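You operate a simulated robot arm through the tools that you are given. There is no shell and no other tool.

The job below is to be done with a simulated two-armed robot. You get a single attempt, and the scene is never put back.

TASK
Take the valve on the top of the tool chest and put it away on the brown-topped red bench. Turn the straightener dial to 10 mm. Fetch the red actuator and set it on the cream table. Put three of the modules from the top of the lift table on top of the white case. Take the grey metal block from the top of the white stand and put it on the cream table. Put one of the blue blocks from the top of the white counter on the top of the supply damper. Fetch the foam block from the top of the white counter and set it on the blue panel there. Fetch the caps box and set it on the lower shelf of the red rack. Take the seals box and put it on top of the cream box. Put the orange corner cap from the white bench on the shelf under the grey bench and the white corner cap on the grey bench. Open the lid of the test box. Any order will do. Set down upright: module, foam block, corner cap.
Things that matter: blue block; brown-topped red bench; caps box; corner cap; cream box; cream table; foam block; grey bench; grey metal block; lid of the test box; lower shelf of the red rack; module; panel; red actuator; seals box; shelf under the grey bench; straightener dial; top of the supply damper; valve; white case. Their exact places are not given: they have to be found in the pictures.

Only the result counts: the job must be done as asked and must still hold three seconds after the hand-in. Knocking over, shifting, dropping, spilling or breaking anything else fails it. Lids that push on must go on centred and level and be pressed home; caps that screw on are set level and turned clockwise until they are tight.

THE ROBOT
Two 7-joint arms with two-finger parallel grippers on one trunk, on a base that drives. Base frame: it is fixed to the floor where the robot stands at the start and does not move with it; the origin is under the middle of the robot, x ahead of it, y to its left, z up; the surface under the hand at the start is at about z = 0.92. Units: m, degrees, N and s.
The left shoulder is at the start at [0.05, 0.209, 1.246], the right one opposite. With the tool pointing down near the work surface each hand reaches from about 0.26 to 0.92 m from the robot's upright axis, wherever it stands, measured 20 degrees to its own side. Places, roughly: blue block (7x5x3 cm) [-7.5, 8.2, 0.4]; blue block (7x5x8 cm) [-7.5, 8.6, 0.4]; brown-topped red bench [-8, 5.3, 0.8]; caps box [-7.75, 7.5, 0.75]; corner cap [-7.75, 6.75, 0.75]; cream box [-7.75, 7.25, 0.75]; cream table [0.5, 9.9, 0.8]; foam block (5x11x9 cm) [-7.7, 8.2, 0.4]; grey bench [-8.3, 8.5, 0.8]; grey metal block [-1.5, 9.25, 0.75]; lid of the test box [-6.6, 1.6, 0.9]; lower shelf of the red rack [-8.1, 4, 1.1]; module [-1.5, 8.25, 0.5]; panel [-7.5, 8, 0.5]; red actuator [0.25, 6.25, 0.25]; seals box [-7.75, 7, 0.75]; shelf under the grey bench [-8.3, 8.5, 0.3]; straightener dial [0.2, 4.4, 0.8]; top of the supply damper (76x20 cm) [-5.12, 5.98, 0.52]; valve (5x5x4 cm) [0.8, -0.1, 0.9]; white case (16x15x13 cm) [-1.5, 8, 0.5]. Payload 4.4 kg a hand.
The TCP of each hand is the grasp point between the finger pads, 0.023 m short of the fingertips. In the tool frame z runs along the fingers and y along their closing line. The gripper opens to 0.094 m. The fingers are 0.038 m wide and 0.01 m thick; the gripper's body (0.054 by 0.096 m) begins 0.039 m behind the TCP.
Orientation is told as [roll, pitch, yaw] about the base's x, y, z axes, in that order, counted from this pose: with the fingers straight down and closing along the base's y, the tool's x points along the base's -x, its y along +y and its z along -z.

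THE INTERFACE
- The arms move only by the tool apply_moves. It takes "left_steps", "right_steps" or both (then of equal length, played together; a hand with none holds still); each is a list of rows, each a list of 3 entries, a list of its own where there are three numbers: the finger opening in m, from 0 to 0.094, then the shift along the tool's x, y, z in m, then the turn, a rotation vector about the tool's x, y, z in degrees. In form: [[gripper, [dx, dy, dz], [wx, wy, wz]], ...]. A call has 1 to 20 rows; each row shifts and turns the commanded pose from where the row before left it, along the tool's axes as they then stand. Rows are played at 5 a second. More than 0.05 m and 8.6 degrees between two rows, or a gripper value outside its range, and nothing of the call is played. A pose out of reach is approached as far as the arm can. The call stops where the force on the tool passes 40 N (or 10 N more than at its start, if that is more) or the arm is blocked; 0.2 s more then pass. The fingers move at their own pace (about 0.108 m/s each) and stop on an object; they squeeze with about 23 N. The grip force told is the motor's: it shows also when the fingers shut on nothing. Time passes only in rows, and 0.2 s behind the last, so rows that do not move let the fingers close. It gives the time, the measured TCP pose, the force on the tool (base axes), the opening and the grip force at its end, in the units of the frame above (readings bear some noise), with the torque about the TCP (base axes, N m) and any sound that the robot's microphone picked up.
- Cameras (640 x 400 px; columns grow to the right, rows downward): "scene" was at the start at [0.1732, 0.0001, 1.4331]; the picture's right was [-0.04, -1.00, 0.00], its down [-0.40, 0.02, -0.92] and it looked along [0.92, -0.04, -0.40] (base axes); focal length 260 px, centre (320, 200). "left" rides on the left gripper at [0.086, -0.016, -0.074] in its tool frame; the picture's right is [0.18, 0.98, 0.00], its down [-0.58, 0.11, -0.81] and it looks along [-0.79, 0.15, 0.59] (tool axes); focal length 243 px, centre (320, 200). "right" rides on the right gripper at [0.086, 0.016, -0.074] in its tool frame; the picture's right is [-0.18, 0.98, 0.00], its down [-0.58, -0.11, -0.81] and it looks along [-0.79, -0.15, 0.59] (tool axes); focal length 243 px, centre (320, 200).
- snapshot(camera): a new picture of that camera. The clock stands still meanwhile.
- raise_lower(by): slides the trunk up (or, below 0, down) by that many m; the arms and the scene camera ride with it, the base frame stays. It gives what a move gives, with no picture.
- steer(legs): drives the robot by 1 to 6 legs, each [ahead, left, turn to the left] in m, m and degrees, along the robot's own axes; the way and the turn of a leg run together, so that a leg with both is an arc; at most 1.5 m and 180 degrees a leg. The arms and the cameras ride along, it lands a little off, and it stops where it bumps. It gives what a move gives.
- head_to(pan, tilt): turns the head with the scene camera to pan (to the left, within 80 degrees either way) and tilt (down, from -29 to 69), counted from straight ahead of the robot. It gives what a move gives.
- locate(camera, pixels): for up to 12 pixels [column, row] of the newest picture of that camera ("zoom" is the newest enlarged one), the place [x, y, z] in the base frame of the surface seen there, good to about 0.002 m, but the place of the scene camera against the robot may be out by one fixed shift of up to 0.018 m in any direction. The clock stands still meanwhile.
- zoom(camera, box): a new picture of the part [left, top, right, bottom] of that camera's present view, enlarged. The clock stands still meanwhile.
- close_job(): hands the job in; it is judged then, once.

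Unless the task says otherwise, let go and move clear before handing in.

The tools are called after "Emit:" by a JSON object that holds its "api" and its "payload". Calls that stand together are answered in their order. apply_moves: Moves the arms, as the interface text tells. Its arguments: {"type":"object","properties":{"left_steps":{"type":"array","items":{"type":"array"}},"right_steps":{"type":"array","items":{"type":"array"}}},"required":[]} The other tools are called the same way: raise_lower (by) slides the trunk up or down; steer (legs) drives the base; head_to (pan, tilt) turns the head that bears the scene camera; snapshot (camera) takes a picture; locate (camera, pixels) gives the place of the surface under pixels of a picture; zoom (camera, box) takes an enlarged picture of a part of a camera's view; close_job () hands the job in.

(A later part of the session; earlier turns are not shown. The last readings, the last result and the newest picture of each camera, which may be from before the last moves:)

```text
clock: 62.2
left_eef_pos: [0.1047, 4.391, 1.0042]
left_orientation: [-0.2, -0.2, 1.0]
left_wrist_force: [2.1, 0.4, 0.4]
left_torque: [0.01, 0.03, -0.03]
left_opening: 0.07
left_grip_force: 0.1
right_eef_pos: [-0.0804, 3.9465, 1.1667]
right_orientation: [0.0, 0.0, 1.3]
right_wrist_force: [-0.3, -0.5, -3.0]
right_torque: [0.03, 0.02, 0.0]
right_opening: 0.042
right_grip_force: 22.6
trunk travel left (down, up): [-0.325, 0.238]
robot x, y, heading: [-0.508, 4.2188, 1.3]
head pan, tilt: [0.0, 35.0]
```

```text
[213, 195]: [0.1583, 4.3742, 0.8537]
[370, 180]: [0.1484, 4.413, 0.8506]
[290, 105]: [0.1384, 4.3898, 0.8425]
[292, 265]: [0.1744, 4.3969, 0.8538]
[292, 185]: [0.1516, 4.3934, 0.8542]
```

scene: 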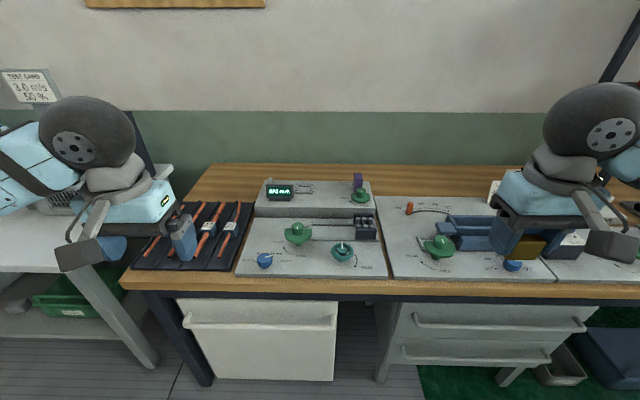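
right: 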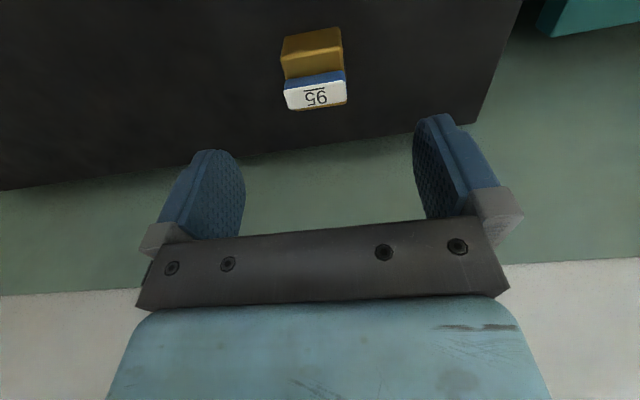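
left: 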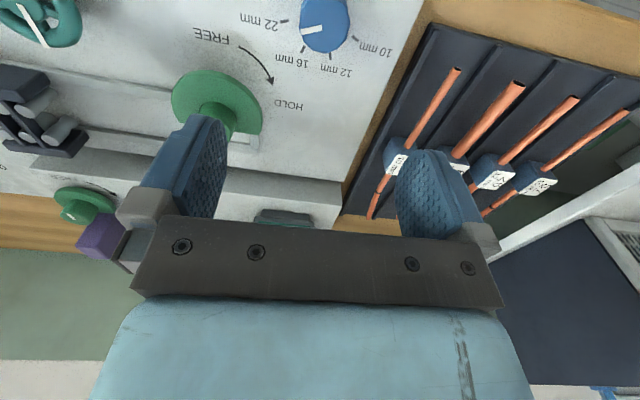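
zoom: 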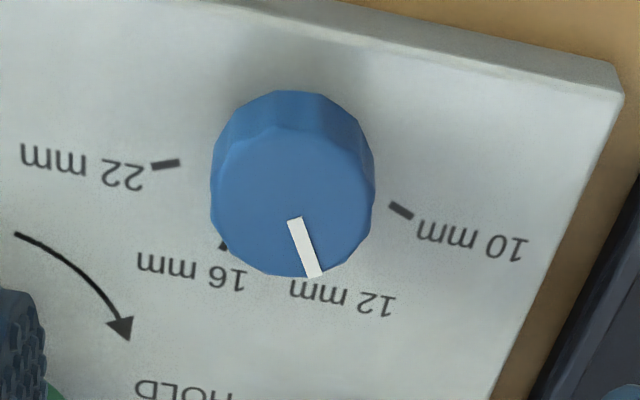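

The pointer is now about at 12 mm. I'll measure its exact angle.

Emit:
{"api": "locate", "payload": {"camera": "zoom", "pixels": [[297, 222], [313, 270], [390, 205], [411, 215], [178, 163], [153, 167], [225, 240]]}}

```text
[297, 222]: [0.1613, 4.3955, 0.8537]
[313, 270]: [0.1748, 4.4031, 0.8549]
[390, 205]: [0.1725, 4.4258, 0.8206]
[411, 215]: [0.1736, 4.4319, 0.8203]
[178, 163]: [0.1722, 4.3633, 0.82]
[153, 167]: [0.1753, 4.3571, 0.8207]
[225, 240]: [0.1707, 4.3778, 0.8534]
```

The pointer is at about 29°, so 38.5° more are needed. I'll re-centre, pre-turn 20° clockwise, descend and grip.

Emit:
{"api": "apply_moves", "payload": {"left_steps": [[0.07, [-0.027, 0.001, 0], [0, 0, 0]], [0.07, [-0.026, 0.001, 0], [0, 0, 0]], [0.07, [0, 0, 0], [0, 0, 7]], [0.07, [0, 0, 0], [0, 0, 7]], [0.07, [0, 0, 0], [0, 0, 7]], [0.07, [0, 0, 0], [0, 0, 0]]]}}

```text
clock: 63.6
left_eef_pos: [0.1596, 4.395, 1.0059]
left_orientation: [-0.2, -0.2, -20.1]
left_wrist_force: [-0.6, 0.0, -0.5]
left_torque: [-0.01, 0.02, -0.03]
left_opening: 0.0698
left_grip_force: 0.2
right_eef_pos: [-0.0822, 3.9459, 1.1654]
right_orientation: [0.0, 0.1, 1.3]
right_wrist_force: [-0.5, -0.6, -4.1]
right_torque: [-0.01, 0.02, -0.01]
right_opening: 0.0418
right_grip_force: 22.8
trunk travel left (down, up): [-0.325, 0.238]
robot x, y, heading: [-0.509, 4.2204, 1.5]
head pan, tilt: [0.0, 35.0]
```

Emit:
{"api": "apply_moves", "payload": {"left_steps": [[0.07, [0.001, -0.001, 0.04], [0, 0, 0]], [0.07, [0, 0, 0.04], [0, 0, 0]], [0.07, [0, 0, 0.04], [0, 0, 0]], [0.07, [0, 0, 0.032], [0, 0, 0]], [0.07, [0, 0, 0], [0, 0, 0]], [0.0, [0, 0, 0], [0, 0, 0]], [0.0, [0, 0, 0], [0, 0, 0]]]}}

```text
clock: 65.2
left_eef_pos: [0.1579, 4.3952, 0.8546]
left_orientation: [-0.2, -0.2, -20.0]
left_wrist_force: [-2.2, -0.5, -1.8]
left_torque: [0.36, -0.86, 0.03]
left_opening: 0.0415
left_grip_force: 45.2
right_eef_pos: [-0.0813, 3.946, 1.1658]
right_orientation: [0.0, 0.0, 1.3]
right_wrist_force: [-0.2, 0.3, -4.1]
right_torque: [-0.03, 0.03, 0.02]
right_opening: 0.0417
right_grip_force: 23.1
trunk travel left (down, up): [-0.325, 0.238]
robot x, y, heading: [-0.5077, 4.2189, 1.3]
head pan, tilt: [0.0, 35.0]
```

Well centred, with only small side forces. I'll turn 38.5° counter-clockwise, then release and look.

Emit:
{"api": "apply_moves", "payload": {"left_steps": [[0.0, [0, 0, 0], [0, 0, -7.7]], [0.0, [0, 0, 0], [0, 0, -7.7]], [0.0, [0, 0, 0], [0, 0, -7.7]], [0.0, [0, 0, 0], [0, 0, -7.7]], [0.0, [0, 0, 0], [0, 0, -7.7]], [0.0, [0, 0, 0], [0, 0, 0]]]}}

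```text
clock: 66.7
left_eef_pos: [0.1578, 4.3947, 0.8553]
left_orientation: [-0.3, -0.1, 18.5]
left_wrist_force: [0.6, -5.0, -3.0]
left_torque: [0.99, -0.66, -0.34]
left_opening: 0.042
left_grip_force: 45.1
right_eef_pos: [-0.0817, 3.9463, 1.1665]
right_orientation: [0.0, 0.1, 1.2]
right_wrist_force: [0.3, -0.4, -3.3]
right_torque: [-0.03, 0.0, 0.0]
right_opening: 0.0419
right_grip_force: 22.8
trunk travel left (down, up): [-0.325, 0.238]
robot x, y, heading: [-0.5051, 4.219, 1.4]
head pan, tilt: [0.0, 35.0]
```

Emit:
{"api": "apply_moves", "payload": {"left_steps": [[0.07, [0, 0, 0], [0, 0, 0]], [0.07, [0, 0, 0], [0, 0, 0]], [0.07, [0, 0, -0.03], [0, 0, 0]], [0.07, [0, 0, -0.04], [0, 0, 0]], [0.07, [0, 0, -0.04], [0, 0, 0]], [0.07, [0, 0, -0.04], [0, 0, 0]], [0.07, [0, 0, 0], [0, 0, 8.5]], [0.07, [0, 0, 0], [0, 0, 8.5]], [0.07, [0.04, 0, 0], [0, 0, 0]], [0.07, [0.01, 0, 0], [0, 0, 0]], [0.07, [0, 0, 0], [0, 0, 0]]]}}

Emit:
{"api": "zoom", "payload": {"camera": "left", "box": [240, 50, 400, 150]}}

```text
clock: 69.0
left_eef_pos: [0.1069, 4.3941, 1.0062]
left_orientation: [-0.2, 0.0, 1.5]
left_wrist_force: [0.0, -0.5, -0.6]
left_torque: [0.02, -0.03, 0.0]
left_opening: 0.0699
left_grip_force: 0.1
right_eef_pos: [-0.0834, 3.9473, 1.1665]
right_orientation: [0.0, 0.0, 1.2]
right_wrist_force: [-0.4, -0.1, -3.3]
right_torque: [0.04, 0.0, -0.03]
right_opening: 0.0422
right_grip_force: 23.4
trunk travel left (down, up): [-0.325, 0.238]
robot x, y, heading: [-0.5079, 4.2138, 1.4]
head pan, tilt: [0.0, 35.0]
```

```text
4.00 times, centred on (320, 100) of left
```

zoom: 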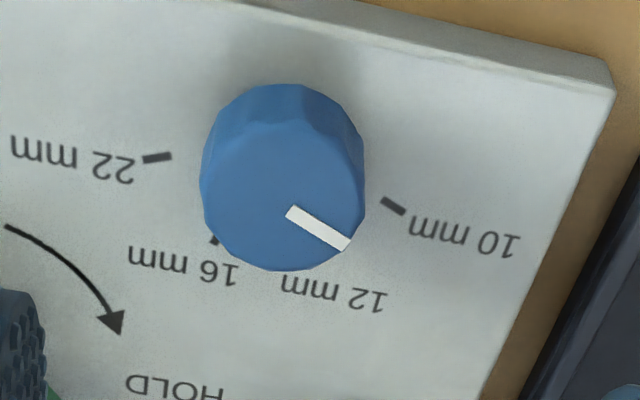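

Emit:
{"api": "locate", "payload": {"camera": "zoom", "pixels": [[290, 213], [345, 243], [384, 201], [405, 211], [203, 188], [363, 175], [282, 98], [283, 258]]}}

```text
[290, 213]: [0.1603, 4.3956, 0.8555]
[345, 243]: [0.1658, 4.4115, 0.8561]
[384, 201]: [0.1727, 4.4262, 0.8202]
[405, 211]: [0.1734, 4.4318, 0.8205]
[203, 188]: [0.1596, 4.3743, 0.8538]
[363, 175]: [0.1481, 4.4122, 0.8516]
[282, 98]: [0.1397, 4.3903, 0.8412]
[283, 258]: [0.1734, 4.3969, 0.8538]
```

The pointer is at about 67°, on the 10 mm tick, so the dial is done. Next is the red actuator: I'll tuck the left hand and look down and left to judge the base size and the aisle.

Emit:
{"api": "apply_moves", "payload": {"left_steps": [[0.094, [0, 0, -0.045], [0, 0, 0]], [0.094, [0.02, 0.01, -0.04], [0, 0, 0]], [0.094, [0.04, 0.015, -0.02], [0, 0, 0]], [0.094, [0.045, 0.015, -0.02], [0, 0, 0]], [0.094, [0.045, 0.015, -0.02], [0, 0, 0]], [0.094, [0.045, 0.015, 0], [0, 0, 0]]]}}

Emit:
{"api": "head_to", "payload": {"pan": 0, "tilt": 69}}

Emit:
{"api": "snapshot", "payload": {"camera": "scene"}}

Emit:
{"api": "head_to", "payload": {"pan": 80, "tilt": 35}}

Emit:
{"api": "snapshot", "payload": {"camera": "scene"}}

```text
refused: row 4 steps farther than a row can; nothing moved
```

```text
clock: 70.0
left_eef_pos: [0.1063, 4.3937, 1.0045]
left_orientation: [-0.2, -0.1, 1.5]
left_wrist_force: [0.0, 0.2, 0.0]
left_torque: [-0.01, -0.02, -0.03]
left_opening: 0.0698
left_grip_force: 0.1
right_eef_pos: [-0.0818, 3.9457, 1.1663]
right_orientation: [-0.1, 0.0, 1.2]
right_wrist_force: [-0.2, 0.7, -4.2]
right_torque: [0.02, 0.02, -0.01]
right_opening: 0.042
right_grip_force: 23.0
trunk travel left (down, up): [-0.325, 0.238]
robot x, y, heading: [-0.5092, 4.2177, 1.2]
head pan, tilt: [0.0, 68.8]
```

```text
taken
```

scene: 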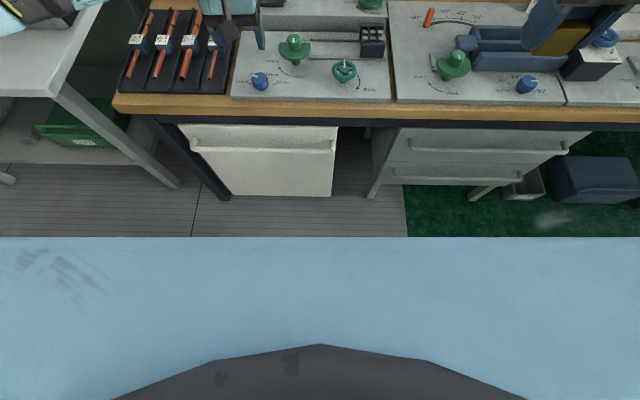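

```text
clock: 71.6
left_eef_pos: [0.1072, 4.3927, 1.0048]
left_orientation: [-0.3, 0.0, 1.5]
left_wrist_force: [0.3, -0.3, -0.1]
left_torque: [0.0, -0.05, -0.03]
left_opening: 0.0699
left_grip_force: 0.1
right_eef_pos: [-0.0815, 3.9466, 1.166]
right_orientation: [0.0, 0.2, 1.4]
right_wrist_force: [-0.5, 0.5, -3.9]
right_torque: [0.0, 0.01, -0.01]
right_opening: 0.0418
right_grip_force: 22.7
trunk travel left (down, up): [-0.325, 0.238]
robot x, y, heading: [-0.5087, 4.2153, 1.4]
head pan, tilt: [80.0, 35.0]
```

```text
taken
```

scene: 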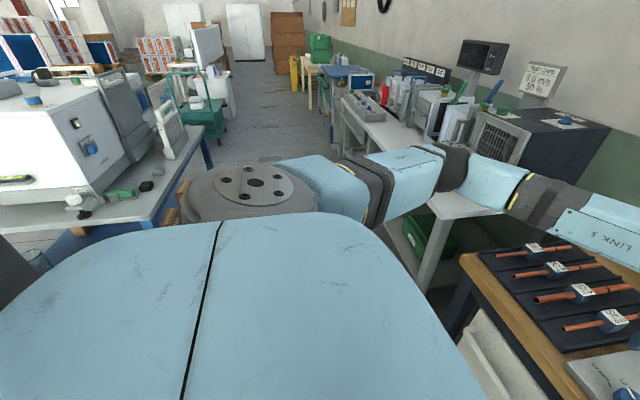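

The left-hand tuck was refused because one step was too long. I'll redo it with smaller steps and look at the space on the left.

Emit:
{"api": "locate", "payload": {"camera": "scene", "pixels": [[200, 240], [20, 300], [380, 260], [450, 380], [100, 390], [255, 180], [210, 165], [150, 215], [425, 280], [165, 225]]}}

Emit:
{"api": "apply_moves", "payload": {"left_steps": [[0.094, [0, 0, -0.045], [0, 0, 0]], [0.094, [0.02, 0.01, -0.04], [0, 0, 0]], [0.094, [0.04, 0.015, -0.02], [0, 0, 0]], [0.094, [0.04, 0.015, -0.02], [0, 0, 0]], [0.094, [0.04, 0.015, -0.02], [0, 0, 0]], [0.094, [0.04, 0.015, 0], [0, 0, 0]], [0.094, [0.03, 0.01, 0], [0, 0, 0]]]}}

```text
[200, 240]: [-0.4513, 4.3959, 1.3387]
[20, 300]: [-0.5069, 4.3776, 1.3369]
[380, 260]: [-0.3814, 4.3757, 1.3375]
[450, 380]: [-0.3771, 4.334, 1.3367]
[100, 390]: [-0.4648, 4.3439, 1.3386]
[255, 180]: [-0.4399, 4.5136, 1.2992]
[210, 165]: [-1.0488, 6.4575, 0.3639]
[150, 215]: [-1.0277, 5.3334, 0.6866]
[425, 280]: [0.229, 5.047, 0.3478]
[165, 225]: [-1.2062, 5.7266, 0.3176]
```

```text
clock: 73.2
left_eef_pos: [-0.1078, 4.4693, 1.1506]
left_orientation: [-0.4, -0.1, 1.4]
left_wrist_force: [-0.8, -0.3, 0.1]
left_torque: [0.02, 0.0, 0.01]
left_opening: 0.0941
left_grip_force: 0.0
right_eef_pos: [-0.0839, 3.947, 1.1659]
right_orientation: [0.0, 0.0, 1.2]
right_wrist_force: [0.4, 0.4, -4.2]
right_torque: [0.01, 0.0, -0.02]
right_opening: 0.042
right_grip_force: 23.1
trunk travel left (down, up): [-0.325, 0.238]
robot x, y, heading: [-0.5062, 4.2176, 1.3]
head pan, tilt: [80.0, 35.0]
```

The torso shell is about ±0.13 by ±0.18 m, and the aisle runs x −1.03 to 0.13, so there's room. I'll strafe left along the bench 1.45 m and then look.

Emit:
{"api": "steer", "payload": {"legs": [[0.0, 1.45, -1.3]]}}

Emit:
{"api": "head_to", "payload": {"pan": 35, "tilt": 45}}

Emit:
{"api": "snapshot", "payload": {"camera": "scene"}}

```text
clock: 86.3
left_eef_pos: [-0.117, 5.9441, 1.1512]
left_orientation: [-0.2, -0.2, 0.2]
left_wrist_force: [0.2, 0.3, -0.2]
left_torque: [0.0, -0.02, -0.03]
left_opening: 0.0941
left_grip_force: 0.1
right_eef_pos: [-0.1038, 5.4211, 1.1654]
right_orientation: [-0.1, 0.0, 0.1]
right_wrist_force: [-0.6, 0.5, -3.3]
right_torque: [0.0, 0.02, 0.01]
right_opening: 0.0418
right_grip_force: 22.5
trunk travel left (down, up): [-0.325, 0.238]
robot x, y, heading: [-0.5262, 5.7026, 0.2]
head pan, tilt: [80.0, 35.0]
```

```text
clock: 87.5
left_eef_pos: [-0.1173, 5.9444, 1.1504]
left_orientation: [-0.4, -0.1, 0.2]
left_wrist_force: [-1.0, 0.2, -1.2]
left_torque: [-0.03, -0.02, 0.01]
left_opening: 0.0939
left_grip_force: 0.1
right_eef_pos: [-0.1046, 5.4223, 1.165]
right_orientation: [0.1, 0.0, 0.1]
right_wrist_force: [-0.7, 0.4, -3.9]
right_torque: [-0.02, -0.02, -0.03]
right_opening: 0.0418
right_grip_force: 23.0
trunk travel left (down, up): [-0.325, 0.238]
robot x, y, heading: [-0.5277, 5.7004, 0.0]
head pan, tilt: [35.0, 45.0]
```

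```text
taken
```

scene: 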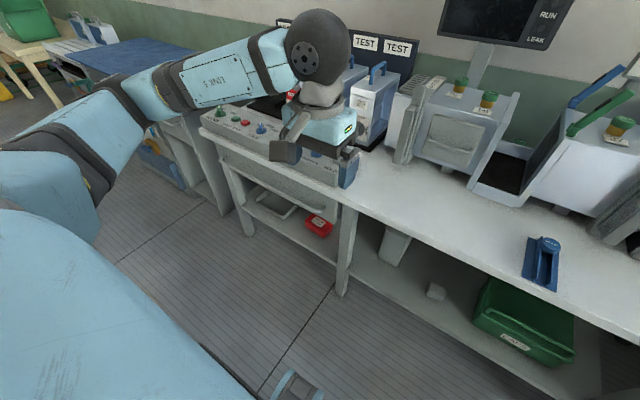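

A red object sits on the lower shelf at (318,225), probably the red actuator. I'll zoom and locate it.

Emit:
{"api": "zoom", "payload": {"camera": "scene", "box": [240, 170, 400, 270]}}

Emit:
{"api": "locate", "payload": {"camera": "scene", "pixels": [[318, 222], [310, 228], [330, 228], [322, 232], [295, 385], [345, 215], [340, 285], [435, 290], [230, 165], [250, 232], [280, 205], [350, 195]]}}

```text
4.00 times, centred on (320, 220) of scene
```

zoom: 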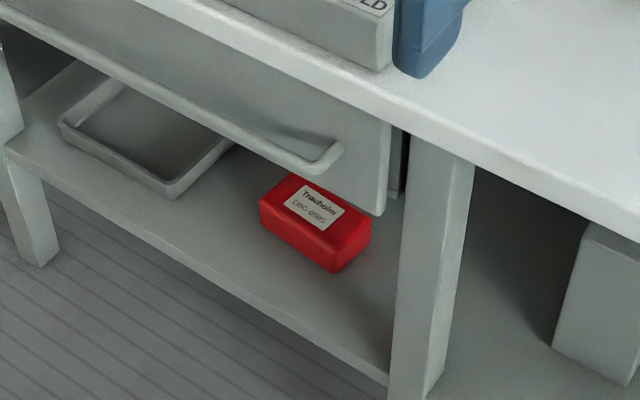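

```text
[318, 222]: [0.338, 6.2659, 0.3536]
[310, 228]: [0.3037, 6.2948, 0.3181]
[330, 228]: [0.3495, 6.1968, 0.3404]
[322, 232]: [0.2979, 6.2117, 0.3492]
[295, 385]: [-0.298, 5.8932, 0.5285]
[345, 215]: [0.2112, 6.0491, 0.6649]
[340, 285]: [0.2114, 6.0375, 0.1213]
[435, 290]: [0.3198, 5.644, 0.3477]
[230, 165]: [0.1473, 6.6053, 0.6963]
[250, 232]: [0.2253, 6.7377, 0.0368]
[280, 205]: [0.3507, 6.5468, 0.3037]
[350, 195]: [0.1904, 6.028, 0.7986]
```

Emit:
{"api": "zoom", "payload": {"camera": "scene", "box": [295, 205, 345, 245]}}

Emit:
{"api": "locate", "payload": {"camera": "zoom", "pixels": [[120, 140], [250, 130], [420, 200], [470, 240], [340, 350], [130, 260], [300, 230], [350, 280], [120, 190], [450, 330]]}}

```text
10.00 times, centred on (320, 225) of scene
```

zoom: 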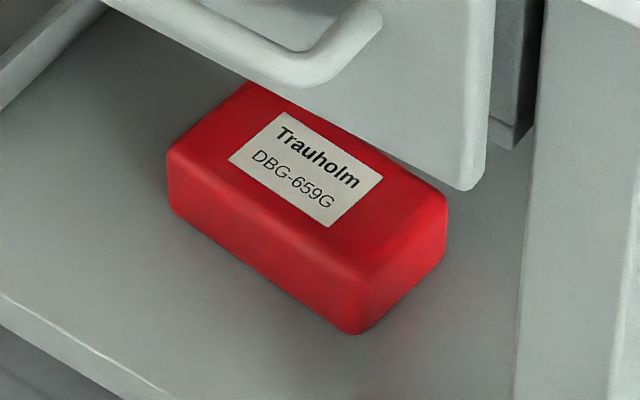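

```text
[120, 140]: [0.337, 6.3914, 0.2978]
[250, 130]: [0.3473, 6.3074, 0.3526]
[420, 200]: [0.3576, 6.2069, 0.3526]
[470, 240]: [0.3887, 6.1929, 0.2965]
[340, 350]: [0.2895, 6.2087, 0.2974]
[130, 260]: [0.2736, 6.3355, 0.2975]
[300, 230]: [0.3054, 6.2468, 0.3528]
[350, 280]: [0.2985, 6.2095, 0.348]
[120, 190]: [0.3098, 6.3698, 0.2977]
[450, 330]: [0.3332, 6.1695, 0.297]
```

It's labelled "Trauholm DBG-659G" and sits on a low shelf under a drawer. I'll lower the trunk to see the clearance under the drawer.

Emit:
{"api": "locate", "payload": {"camera": "zoom", "pixels": [[174, 162], [355, 275], [438, 205], [174, 205], [352, 328], [445, 262], [475, 180], [300, 75], [560, 300], [250, 90]]}}

Emit:
{"api": "raise_lower", "payload": {"by": -0.3}}

Emit:
{"api": "head_to", "payload": {"pan": 35, "tilt": 40}}

Emit:
{"api": "snapshot", "payload": {"camera": "scene"}}

```text
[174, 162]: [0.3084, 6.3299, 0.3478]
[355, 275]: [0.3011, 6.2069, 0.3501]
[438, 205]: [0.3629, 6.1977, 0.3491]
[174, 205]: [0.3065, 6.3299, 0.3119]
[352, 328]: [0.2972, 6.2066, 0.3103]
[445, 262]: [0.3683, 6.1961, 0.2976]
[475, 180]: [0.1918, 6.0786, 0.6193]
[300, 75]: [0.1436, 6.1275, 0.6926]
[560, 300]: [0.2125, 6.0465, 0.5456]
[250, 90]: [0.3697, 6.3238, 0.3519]
```

```text
clock: 90.5
left_eef_pos: [-0.1168, 5.945, 0.8506]
left_orientation: [-0.3, 0.0, 0.2]
left_wrist_force: [0.4, -0.6, -0.3]
left_torque: [-0.01, -0.02, 0.01]
left_opening: 0.0942
left_grip_force: 0.1
right_eef_pos: [-0.1053, 5.4216, 0.8658]
right_orientation: [0.1, 0.1, 0.1]
right_wrist_force: [0.6, 0.1, -4.1]
right_torque: [0.0, 0.01, -0.01]
right_opening: 0.0418
right_grip_force: 22.9
trunk travel left (down, up): [-0.025, 0.538]
robot x, y, heading: [-0.5273, 5.7005, 0.2]
head pan, tilt: [35.0, 45.0]
```

```text
clock: 91.1
left_eef_pos: [-0.1167, 5.9429, 0.8513]
left_orientation: [-0.1, -0.1, 0.2]
left_wrist_force: [-1.3, -0.8, 0.3]
left_torque: [0.0, -0.02, -0.02]
left_opening: 0.0941
left_grip_force: 0.1
right_eef_pos: [-0.1042, 5.4214, 0.866]
right_orientation: [-0.1, 0.1, 0.1]
right_wrist_force: [-0.3, 0.2, -5.0]
right_torque: [0.0, 0.05, 0.02]
right_opening: 0.0419
right_grip_force: 23.2
trunk travel left (down, up): [-0.025, 0.538]
robot x, y, heading: [-0.5247, 5.6995, 0.2]
head pan, tilt: [35.0, 40.0]
```

```text
taken
```

scene: 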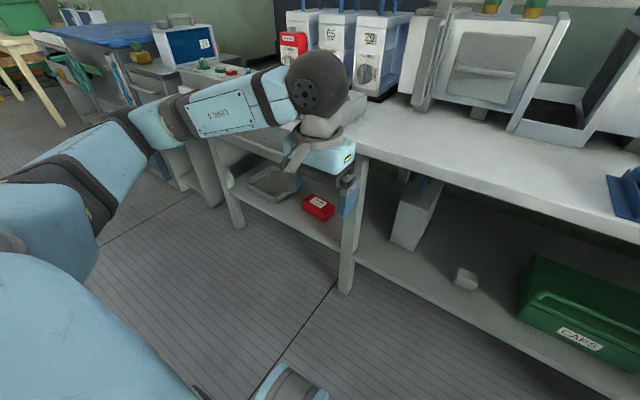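

With the trunk low, the red box shows at (318,207), about 0.065 deep (x), 0.123 long (y) and 0.055 high, with about 0.32 m between shelf and drawer. I'll measure my own arm's geometry and the table's parts to plan the reach.

Emit:
{"api": "locate", "payload": {"camera": "scene", "pixels": [[150, 125], [230, 105], [318, 85], [60, 215], [325, 150], [270, 180], [350, 230], [345, 285], [235, 220], [280, 200], [410, 220], [225, 145]]}}

Emit:
{"api": "zoom", "payload": {"camera": "scene", "box": [200, 120, 380, 300]}}

```text
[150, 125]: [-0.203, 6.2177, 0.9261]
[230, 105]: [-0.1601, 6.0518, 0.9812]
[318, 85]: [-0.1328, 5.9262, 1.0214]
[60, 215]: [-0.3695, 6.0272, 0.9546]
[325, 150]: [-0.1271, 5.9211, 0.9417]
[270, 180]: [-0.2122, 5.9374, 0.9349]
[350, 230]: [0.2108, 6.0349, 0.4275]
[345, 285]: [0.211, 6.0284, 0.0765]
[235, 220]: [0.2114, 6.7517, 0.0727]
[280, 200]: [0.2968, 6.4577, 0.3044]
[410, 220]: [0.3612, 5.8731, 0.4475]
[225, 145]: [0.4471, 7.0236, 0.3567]
```

```text
2.22 times, centred on (290, 210) of scene
```

zoom: 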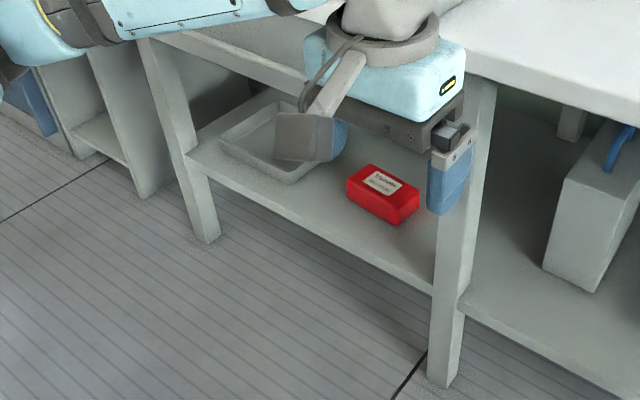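

The shelf-to-drawer gap is about 0.32 m, so I plan to reach in sideways with the fingers pointing right (−y) and down and closing along x, camera on top. First I'll test in free space that the left wrist can turn +86°.

Emit:
{"api": "apply_moves", "payload": {"left_steps": [[0.094, [0, 0, 0], [0, 0, -8.6]], [0.094, [0, 0, 0], [0, 0, -8.6]], [0.094, [0, 0, 0], [0, 0, -8.6]], [0.094, [0, 0, 0], [0, 0, -8.6]], [0.094, [0, 0, 0], [0, 0, -8.6]], [0.094, [0, 0, 0], [0, 0, -8.6]], [0.094, [0, 0, 0], [0, 0, -8.6]], [0.094, [0, 0, 0], [0, 0, -8.6]], [0.094, [0, 0, 0], [0, 0, -8.6]], [0.094, [0, 0, 0], [0, 0, -8.6]]]}}

Emit:
{"api": "snapshot", "payload": {"camera": "scene"}}

```text
clock: 93.3
left_eef_pos: [-0.117, 5.945, 0.8505]
left_orientation: [-0.1, 0.2, 86.4]
left_wrist_force: [0.9, -0.7, -1.0]
left_torque: [-0.03, 0.01, -0.01]
left_opening: 0.0939
left_grip_force: 0.1
right_eef_pos: [-0.1045, 5.421, 0.8662]
right_orientation: [-0.1, 0.2, 0.1]
right_wrist_force: [-0.5, 0.4, -4.5]
right_torque: [0.01, 0.03, 0.02]
right_opening: 0.0417
right_grip_force: 22.5
trunk travel left (down, up): [-0.025, 0.538]
robot x, y, heading: [-0.5255, 5.7038, -0.2]
head pan, tilt: [35.0, 40.0]
```

```text
taken
```

scene: 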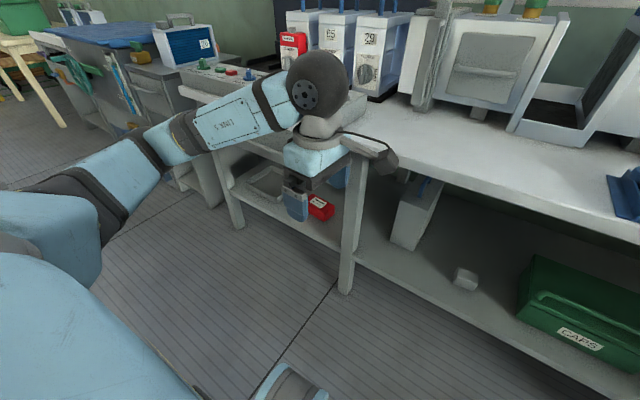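

The yaw is fine. Now I'll test tilting 55° about the tool y axis so the fingers point right and down.

Emit:
{"api": "apply_moves", "payload": {"left_steps": [[0.094, [0, 0, 0], [0, 7.86, 0]], [0.094, [0, 0, 0], [0, 7.86, 0]], [0.094, [0, 0, 0], [0, 7.86, 0]], [0.094, [0, 0, 0], [0, 7.86, 0]], [0.094, [0, 0, 0], [0, 7.86, 0]], [0.094, [0, 0, 0], [0, 7.86, 0]], [0.094, [0, 0, 0], [0, 7.86, 0]]]}}

Emit:
{"api": "snapshot", "payload": {"camera": "scene"}}

Emit:
{"api": "snapshot", "payload": {"camera": "left"}}

```text
clock: 94.9
left_eef_pos: [-0.1163, 5.944, 0.8513]
left_orientation: [-0.2, 55.4, 86.1]
left_wrist_force: [0.6, 0.5, 0.0]
left_torque: [0.0, -0.03, 0.01]
left_opening: 0.094
left_grip_force: 0.0
right_eef_pos: [-0.1046, 5.4217, 0.866]
right_orientation: [0.0, 0.2, 0.1]
right_wrist_force: [-0.1, -0.5, -4.1]
right_torque: [-0.02, 0.01, 0.01]
right_opening: 0.042
right_grip_force: 23.6
trunk travel left (down, up): [-0.025, 0.538]
robot x, y, heading: [-0.5262, 5.7002, 0.2]
head pan, tilt: [35.0, 40.0]
```

```text
taken
```

scene: 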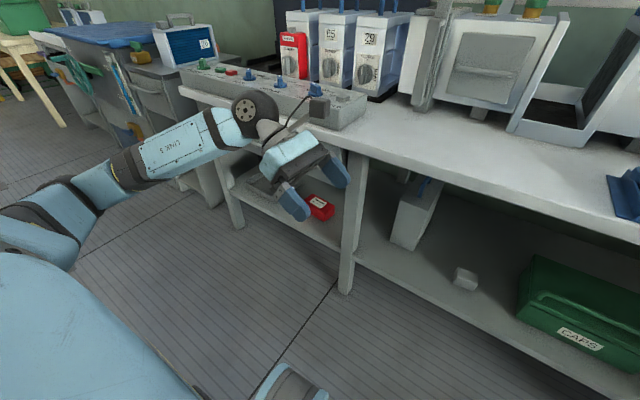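

```text
taken
```

left: 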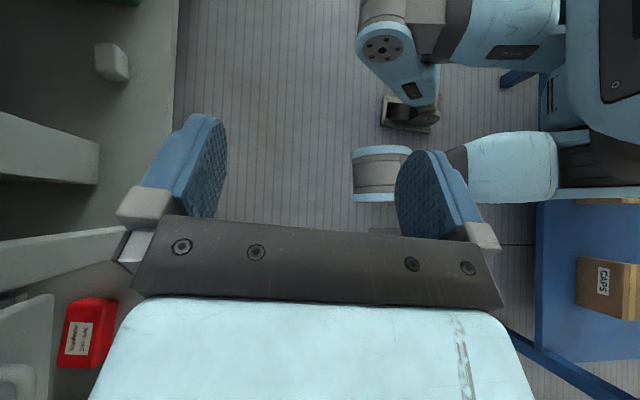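

The pose is reachable and the camera sits on top. I'll strafe left to Y≈6.3 while keeping this arm pose.

Emit:
{"api": "steer", "payload": {"legs": [[0.0, 0.6, 0]]}}

Emit:
{"api": "snapshot", "payload": {"camera": "scene"}}

Emit:
{"api": "snapshot", "payload": {"camera": "left"}}

```text
clock: 100.7
left_eef_pos: [-0.1114, 6.5444, 0.8495]
left_orientation: [-0.1, 55.2, 85.5]
left_wrist_force: [0.3, -0.2, 0.5]
left_torque: [-0.04, -0.02, -0.02]
left_opening: 0.094
left_grip_force: 0.1
right_eef_pos: [-0.1046, 6.0216, 0.8669]
right_orientation: [0.0, 0.1, -0.4]
right_wrist_force: [-0.6, -0.4, -5.5]
right_torque: [0.0, -0.01, 0.01]
right_opening: 0.042
right_grip_force: 22.7
trunk travel left (down, up): [-0.025, 0.538]
robot x, y, heading: [-0.5235, 6.307, -0.6]
head pan, tilt: [35.0, 40.0]
```

```text
taken
```

scene: 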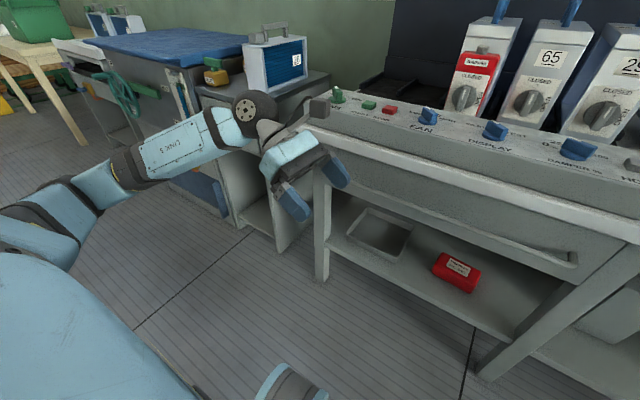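

```text
taken
```

left: 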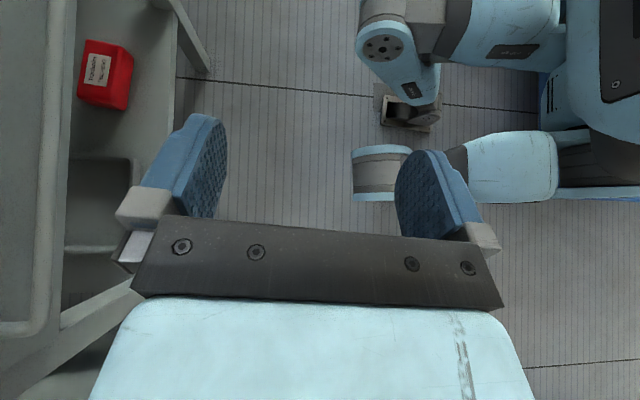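

The low red box matches the given place [0.25,6.25,0.25]. There's also a red part on a device at (478,75), so I'll check it and measure the table parts.

Emit:
{"api": "zoom", "payload": {"camera": "scene", "box": [400, 30, 640, 180]}}

Emit:
{"api": "locate", "payload": {"camera": "scene", "pixels": [[478, 75], [324, 275], [575, 258], [500, 245], [415, 225], [345, 235], [390, 220], [355, 210], [390, 255], [470, 370], [400, 150], [460, 172]]}}

Emit:
{"api": "locate", "payload": {"camera": "left", "pixels": [[90, 50], [85, 95], [125, 105], [130, 55], [130, 160], [45, 330], [70, 160], [50, 200], [200, 72], [180, 10], [400, 170], [500, 165]]}}

```text
2.67 times, centred on (520, 105) of scene
```

zoom: 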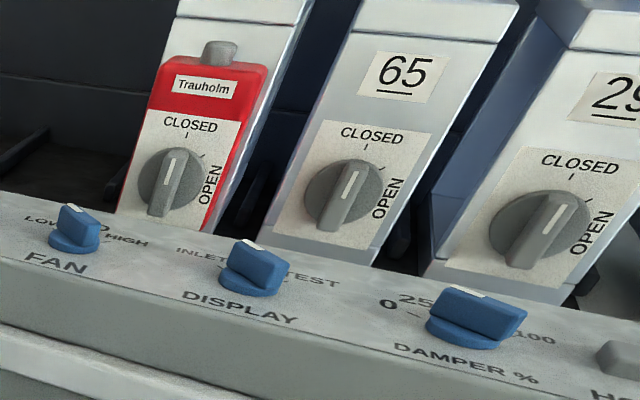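

```text
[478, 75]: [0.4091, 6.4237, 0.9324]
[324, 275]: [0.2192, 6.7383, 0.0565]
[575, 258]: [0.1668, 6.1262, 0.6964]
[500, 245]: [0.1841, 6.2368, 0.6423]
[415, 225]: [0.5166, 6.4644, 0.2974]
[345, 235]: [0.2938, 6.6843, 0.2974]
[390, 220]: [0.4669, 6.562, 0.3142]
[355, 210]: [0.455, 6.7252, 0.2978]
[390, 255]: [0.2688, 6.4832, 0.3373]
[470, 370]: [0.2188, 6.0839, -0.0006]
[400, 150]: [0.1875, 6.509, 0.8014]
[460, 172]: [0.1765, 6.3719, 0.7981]
```

```text
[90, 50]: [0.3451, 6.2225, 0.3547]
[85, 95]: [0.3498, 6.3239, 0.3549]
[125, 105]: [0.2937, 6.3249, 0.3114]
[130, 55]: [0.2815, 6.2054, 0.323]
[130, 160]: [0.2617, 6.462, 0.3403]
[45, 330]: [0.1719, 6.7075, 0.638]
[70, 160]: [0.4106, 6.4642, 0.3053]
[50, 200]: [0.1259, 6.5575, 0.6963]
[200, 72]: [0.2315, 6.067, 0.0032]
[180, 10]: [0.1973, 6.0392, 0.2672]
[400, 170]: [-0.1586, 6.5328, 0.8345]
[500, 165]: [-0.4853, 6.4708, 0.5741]
```

The shelf box is the one named. I'll take exact corners of it with the left wrist camera (zoom).

Emit:
{"api": "zoom", "payload": {"camera": "left", "box": [60, 20, 160, 120]}}

```text
4.00 times, centred on (110, 70) of left
```

zoom: 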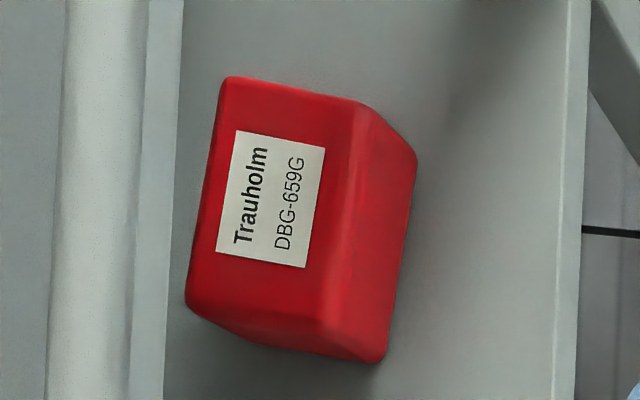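

Emit:
{"api": "locate", "payload": {"camera": "zoom", "pixels": [[230, 85], [355, 105], [413, 160], [192, 300], [325, 325], [378, 355], [270, 200], [250, 340], [560, 200], [370, 230]]}}

```text
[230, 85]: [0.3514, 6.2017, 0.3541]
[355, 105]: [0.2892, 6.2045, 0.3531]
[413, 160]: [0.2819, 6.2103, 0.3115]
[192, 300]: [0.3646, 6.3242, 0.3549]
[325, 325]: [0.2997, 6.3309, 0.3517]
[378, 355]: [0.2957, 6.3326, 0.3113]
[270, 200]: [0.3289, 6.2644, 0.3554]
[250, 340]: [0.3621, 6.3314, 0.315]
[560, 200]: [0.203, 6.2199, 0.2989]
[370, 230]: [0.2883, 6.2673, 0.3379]
```

The box's long axis is about 4.5° off y; its left end is at [0.331,6.328] and its top at z 0.355. The hand's yaw of 85.5° already matches. I'll lower the hand in front of the shelf.

Emit:
{"api": "apply_moves", "payload": {"left_steps": [[0.094, [-0.0295, -0.0055, 0.034], [0, 0, 0]], [0.094, [-0.0295, -0.0055, 0.034], [0, 0, 0]], [0.094, [-0.0295, -0.0055, 0.034], [0, 0, 0]], [0.094, [-0.0295, -0.0055, 0.034], [0, 0, 0]], [0.094, [-0.0295, -0.0055, 0.034], [0, 0, 0]], [0.094, [-0.0295, -0.0055, 0.034], [0, 0, 0]]]}}

Emit:
{"api": "snapshot", "payload": {"camera": "scene"}}

```text
clock: 102.1
left_eef_pos: [-0.0821, 6.4721, 0.5882]
left_orientation: [-0.3, 55.1, 85.4]
left_wrist_force: [0.0, 0.2, 0.2]
left_torque: [-0.03, -0.05, 0.0]
left_opening: 0.094
left_grip_force: 0.1
right_eef_pos: [-0.1044, 6.0216, 0.8656]
right_orientation: [0.0, 0.2, -0.5]
right_wrist_force: [0.4, 0.1, -3.9]
right_torque: [0.03, 0.03, 0.0]
right_opening: 0.0418
right_grip_force: 22.9
trunk travel left (down, up): [-0.025, 0.538]
robot x, y, heading: [-0.5211, 6.3063, -0.6]
head pan, tilt: [35.0, 40.0]
```

```text
taken
```

scene: 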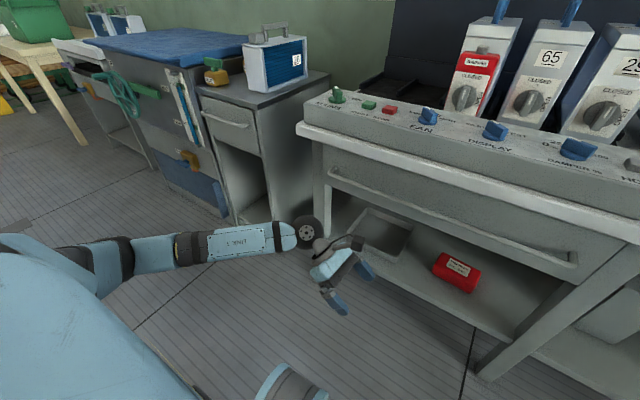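

The forearm comes in from the left, nearly level. I'll check where the elbow is before going lower.

Emit:
{"api": "locate", "payload": {"camera": "scene", "pixels": [[300, 230], [240, 240], [190, 247], [140, 255], [90, 265], [285, 385], [330, 265], [255, 215]]}}

```text
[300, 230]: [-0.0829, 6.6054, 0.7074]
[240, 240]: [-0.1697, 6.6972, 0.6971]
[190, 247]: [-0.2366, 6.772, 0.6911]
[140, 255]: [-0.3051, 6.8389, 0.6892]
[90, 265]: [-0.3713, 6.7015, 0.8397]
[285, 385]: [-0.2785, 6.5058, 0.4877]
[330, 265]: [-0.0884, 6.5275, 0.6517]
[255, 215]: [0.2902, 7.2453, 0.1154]
```

The elbow is well behind at [-0.3,6.84,0.69], which is fine. I'll continue lowering to z≈0.37.

Emit:
{"api": "apply_moves", "payload": {"left_steps": [[0.094, [-0.0295, -0.0055, 0.034], [0, 0, 0]], [0.094, [-0.0295, -0.0055, 0.034], [0, 0, 0]], [0.094, [-0.0295, -0.0055, 0.034], [0, 0, 0]], [0.094, [-0.0295, -0.0055, 0.034], [0, 0, 0]], [0.094, [-0.0295, -0.0055, 0.034], [0, 0, 0]]]}}

Emit:
{"api": "snapshot", "payload": {"camera": "scene"}}

Emit:
{"api": "snapshot", "payload": {"camera": "left"}}

```text
clock: 103.3
left_eef_pos: [-0.0601, 6.4178, 0.3714]
left_orientation: [-0.1, 55.3, 85.5]
left_wrist_force: [-0.8, -0.3, 0.4]
left_torque: [-0.03, 0.02, -0.04]
left_opening: 0.0938
left_grip_force: 0.1
right_eef_pos: [-0.1055, 6.0209, 0.8661]
right_orientation: [0.0, 0.0, -0.4]
right_wrist_force: [0.7, 0.0, -3.4]
right_torque: [0.02, -0.01, 0.01]
right_opening: 0.0419
right_grip_force: 23.2
trunk travel left (down, up): [-0.025, 0.538]
robot x, y, heading: [-0.5235, 6.3078, -0.4]
head pan, tilt: [35.0, 40.0]
```

```text
taken
```

scene: 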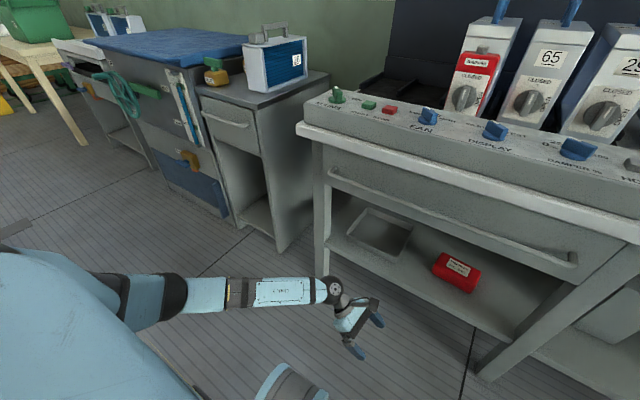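

```text
taken
```

left: 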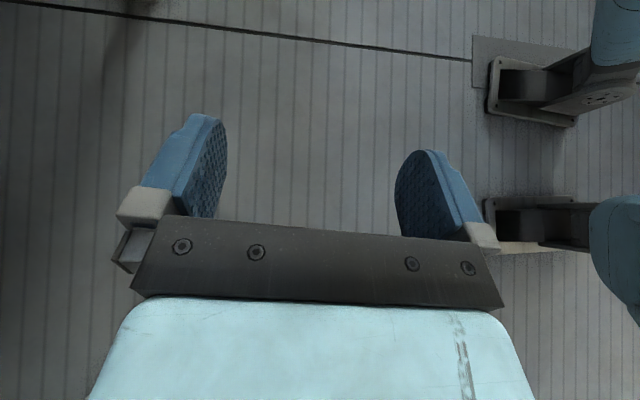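

The hand is at z 0.371 in front of the shelf. I'll check where my feet are, then drive forward 0.22 m.

Emit:
{"api": "locate", "payload": {"camera": "left", "pixels": [[475, 60], [495, 100], [490, 230], [560, 200], [600, 240]]}}

Emit:
{"api": "steer", "payload": {"legs": [[0.22, 0.0, 0.4]]}}

Emit:
{"api": "snapshot", "payload": {"camera": "left"}}

Emit:
{"api": "snapshot", "payload": {"camera": "scene"}}

```text
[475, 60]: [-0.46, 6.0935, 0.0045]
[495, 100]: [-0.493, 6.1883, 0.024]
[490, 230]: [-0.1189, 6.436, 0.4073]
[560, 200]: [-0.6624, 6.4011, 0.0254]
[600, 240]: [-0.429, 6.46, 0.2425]
```

```text
clock: 105.0
left_eef_pos: [0.1591, 6.4213, 0.3725]
left_orientation: [-0.2, 55.2, 86.1]
left_wrist_force: [0.3, 0.1, 0.1]
left_torque: [-0.01, 0.01, 0.0]
left_opening: 0.0942
left_grip_force: 0.1
right_eef_pos: [0.1179, 6.0234, 0.8662]
right_orientation: [0.0, 0.1, 0.0]
right_wrist_force: [0.2, 0.2, -3.9]
right_torque: [0.01, 0.04, 0.0]
right_opening: 0.0418
right_grip_force: 23.2
trunk travel left (down, up): [-0.025, 0.538]
robot x, y, heading: [-0.3015, 6.3024, -0.2]
head pan, tilt: [35.0, 40.0]
```

```text
taken
```

left: 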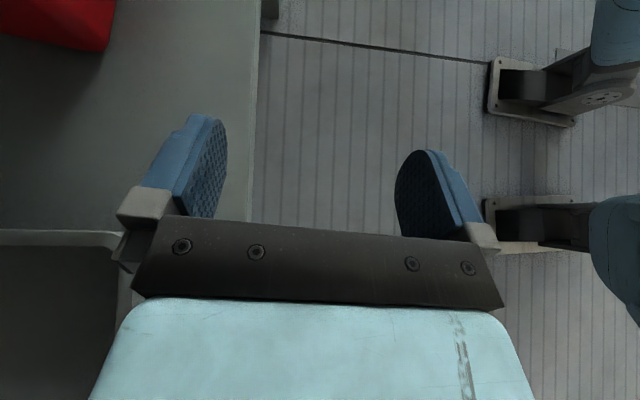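

```text
taken
```

scene: 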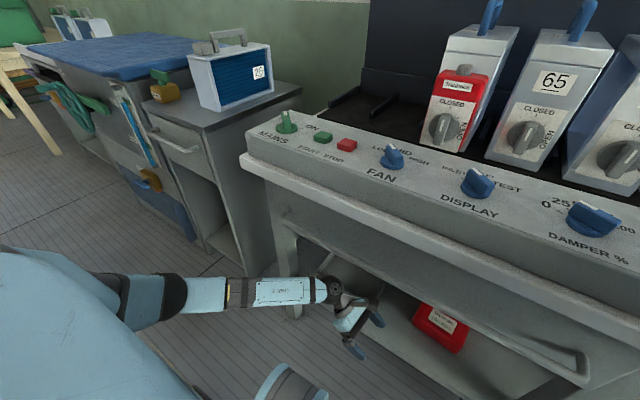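

The hand is at [0.159,6.421,0.372], clear of the tray and drawer. I'll move it in behind the box's left end.

Emit:
{"api": "apply_moves", "payload": {"left_steps": [[0.094, [0.0039, -0.0357, 0.0056], [0, 0, 0]], [0.094, [0.0039, -0.0357, 0.0056], [0, 0, 0]], [0.094, [0.0039, -0.0357, 0.0056], [0, 0, 0]], [0.094, [0.0039, -0.0357, 0.0056], [0, 0, 0]], [0.094, [0.0039, -0.0357, 0.0056], [0, 0, 0]], [0.094, [0, 0, 0], [0, 0, 0]]]}}

Emit:
{"api": "snapshot", "payload": {"camera": "left"}}

Emit:
{"api": "snapshot", "payload": {"camera": "scene"}}

```text
clock: 106.4
left_eef_pos: [0.3356, 6.374, 0.3706]
left_orientation: [-0.2, 55.2, 85.9]
left_wrist_force: [0.0, -0.4, -0.9]
left_torque: [-0.01, 0.03, -0.02]
left_opening: 0.0939
left_grip_force: 0.2
right_eef_pos: [0.1188, 6.0221, 0.8654]
right_orientation: [-0.1, 0.1, 0.0]
right_wrist_force: [-0.3, -0.4, -3.8]
right_torque: [0.0, 0.04, -0.03]
right_opening: 0.0417
right_grip_force: 22.8
trunk travel left (down, up): [-0.025, 0.538]
robot x, y, heading: [-0.3031, 6.3023, 0.2]
head pan, tilt: [35.0, 40.0]
```

```text
taken
```

left: 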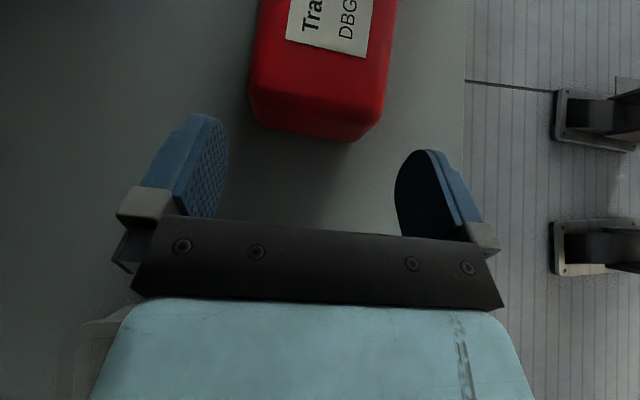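

```text
taken
```

scene: 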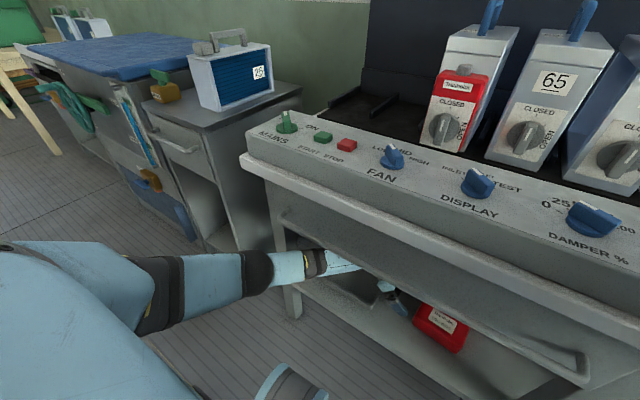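

The box end (250–385,100) is centred between the fingers. I'll lower to z≈0.333, then advance along the box and grip.

Emit:
{"api": "apply_moves", "payload": {"left_steps": [[0.094, [-0.0312, 0, 0.0217], [0, 0, 0]], [0.094, [0, 0, 0], [0, 0, 0]]]}}

Emit:
{"api": "apply_moves", "payload": {"left_steps": [[0.094, [0.0143, 0.0003, 0.0205], [0, 0, 0]], [0.094, [0.0143, 0.0003, 0.0205], [0, 0, 0]], [0.094, [0.0143, 0.0003, 0.0205], [0, 0, 0]], [0.094, [0, 0, 0], [0, 0, 0]]]}}

Emit:
{"api": "snapshot", "payload": {"camera": "left"}}

```text
clock: 107.1
left_eef_pos: [0.3378, 6.3672, 0.3399]
left_orientation: [-1.1, 55.8, 84.9]
left_wrist_force: [0.7, -6.3, 13.2]
left_torque: [1.11, 0.09, -0.01]
left_opening: 0.0941
left_grip_force: 0.1
right_eef_pos: [0.1171, 6.0231, 0.8656]
right_orientation: [0.1, 0.1, -0.2]
right_wrist_force: [-1.2, 0.3, -4.1]
right_torque: [-0.03, 0.03, 0.0]
right_opening: 0.0416
right_grip_force: 23.4
trunk travel left (down, up): [-0.025, 0.538]
robot x, y, heading: [-0.3033, 6.3052, -0.3]
head pan, tilt: [35.0, 40.0]
stopped in row 2 (left hand): the force on the tool passed its limit at 41 N (the readings are from after the stop); the commanded pose is now the measured one
```

```text
clock: 108.1
left_eef_pos: [0.3292, 6.2933, 0.3354]
left_orientation: [-0.8, 55.6, 85.3]
left_wrist_force: [-0.3, -0.1, 0.4]
left_torque: [-0.01, -0.01, 0.02]
left_opening: 0.0942
left_grip_force: 0.1
right_eef_pos: [0.1181, 6.0236, 0.8661]
right_orientation: [-0.1, 0.2, 0.0]
right_wrist_force: [0.7, -0.5, -4.5]
right_torque: [-0.03, 0.02, 0.0]
right_opening: 0.042
right_grip_force: 23.4
trunk travel left (down, up): [-0.025, 0.538]
robot x, y, heading: [-0.303, 6.3046, -0.0]
head pan, tilt: [35.0, 40.0]
```

```text
taken
```

left: 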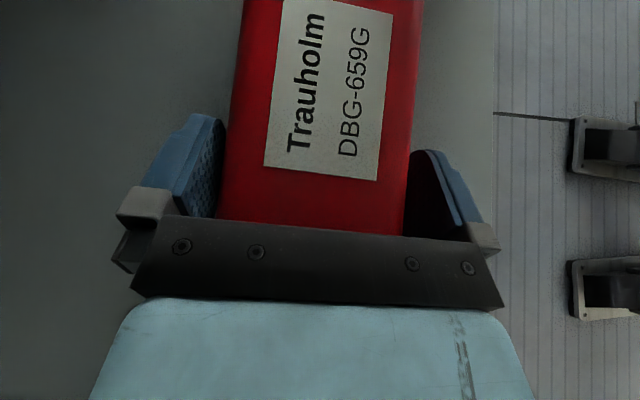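

The gripper body touched something briefly (the tray rim, I think) but is now free of load, and the box is between the fingers. I'll close and lift.

Emit:
{"api": "apply_moves", "payload": {"left_steps": [[0.0, [0, 0, 0], [0, 0, 0]], [0.0, [0, 0, 0], [0, 0, 0]], [0.0, [0, 0, 0], [0, 0, 0]]]}}

```text
clock: 108.9
left_eef_pos: [0.3295, 6.2932, 0.3353]
left_orientation: [-0.8, 55.6, 85.3]
left_wrist_force: [-1.8, -1.8, 1.8]
left_torque: [0.13, 0.17, 0.07]
left_opening: 0.0803
left_grip_force: 23.3
right_eef_pos: [0.1186, 6.0233, 0.8659]
right_orientation: [0.0, 0.0, 0.0]
right_wrist_force: [0.7, 0.4, -3.8]
right_torque: [0.0, 0.02, 0.01]
right_opening: 0.0417
right_grip_force: 23.0
trunk travel left (down, up): [-0.025, 0.538]
robot x, y, heading: [-0.3028, 6.307, -0.1]
head pan, tilt: [35.0, 40.0]
```

Gripped at 0.080. I'll lift slowly.

Emit:
{"api": "apply_moves", "payload": {"left_steps": [[0.0, [0.0165, 0, -0.0114], [0, 0, 0]], [0.0, [0.0165, 0, -0.0114], [0, 0, 0]], [0.0, [0.0165, 0, -0.0114], [0, 0, 0]], [0.0, [0, 0, 0], [0, 0, 0]]]}}

Emit:
{"api": "snapshot", "payload": {"camera": "left"}}

Emit:
{"api": "snapshot", "payload": {"camera": "scene"}}

```text
clock: 109.9
left_eef_pos: [0.3295, 6.2941, 0.3969]
left_orientation: [-0.8, 55.6, 85.4]
left_wrist_force: [-0.1, -1.0, -4.0]
left_torque: [0.13, 0.02, 0.02]
left_opening: 0.0801
left_grip_force: 22.9
right_eef_pos: [0.1174, 6.023, 0.8654]
right_orientation: [-0.1, 0.2, -0.1]
right_wrist_force: [-0.3, -0.4, -4.0]
right_torque: [-0.01, 0.0, 0.02]
right_opening: 0.0418
right_grip_force: 22.6
trunk travel left (down, up): [-0.025, 0.538]
robot x, y, heading: [-0.3027, 6.3096, -0.0]
head pan, tilt: [35.0, 40.0]
```

```text
taken
```

left: 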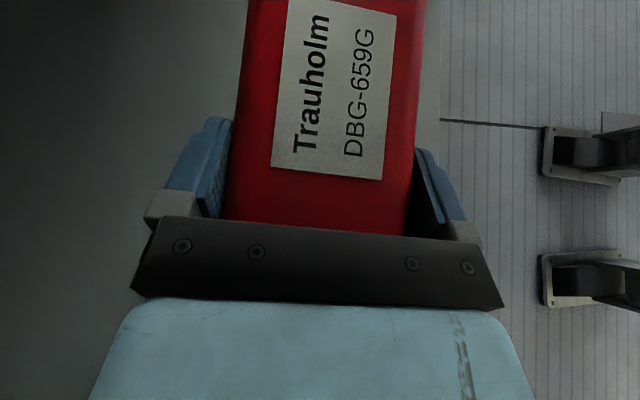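

```text
taken
```

scene: 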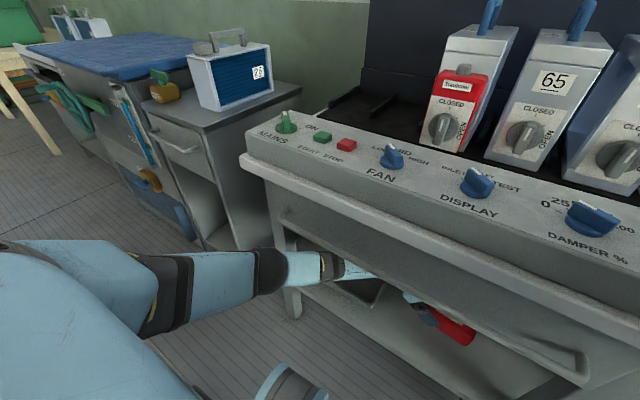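

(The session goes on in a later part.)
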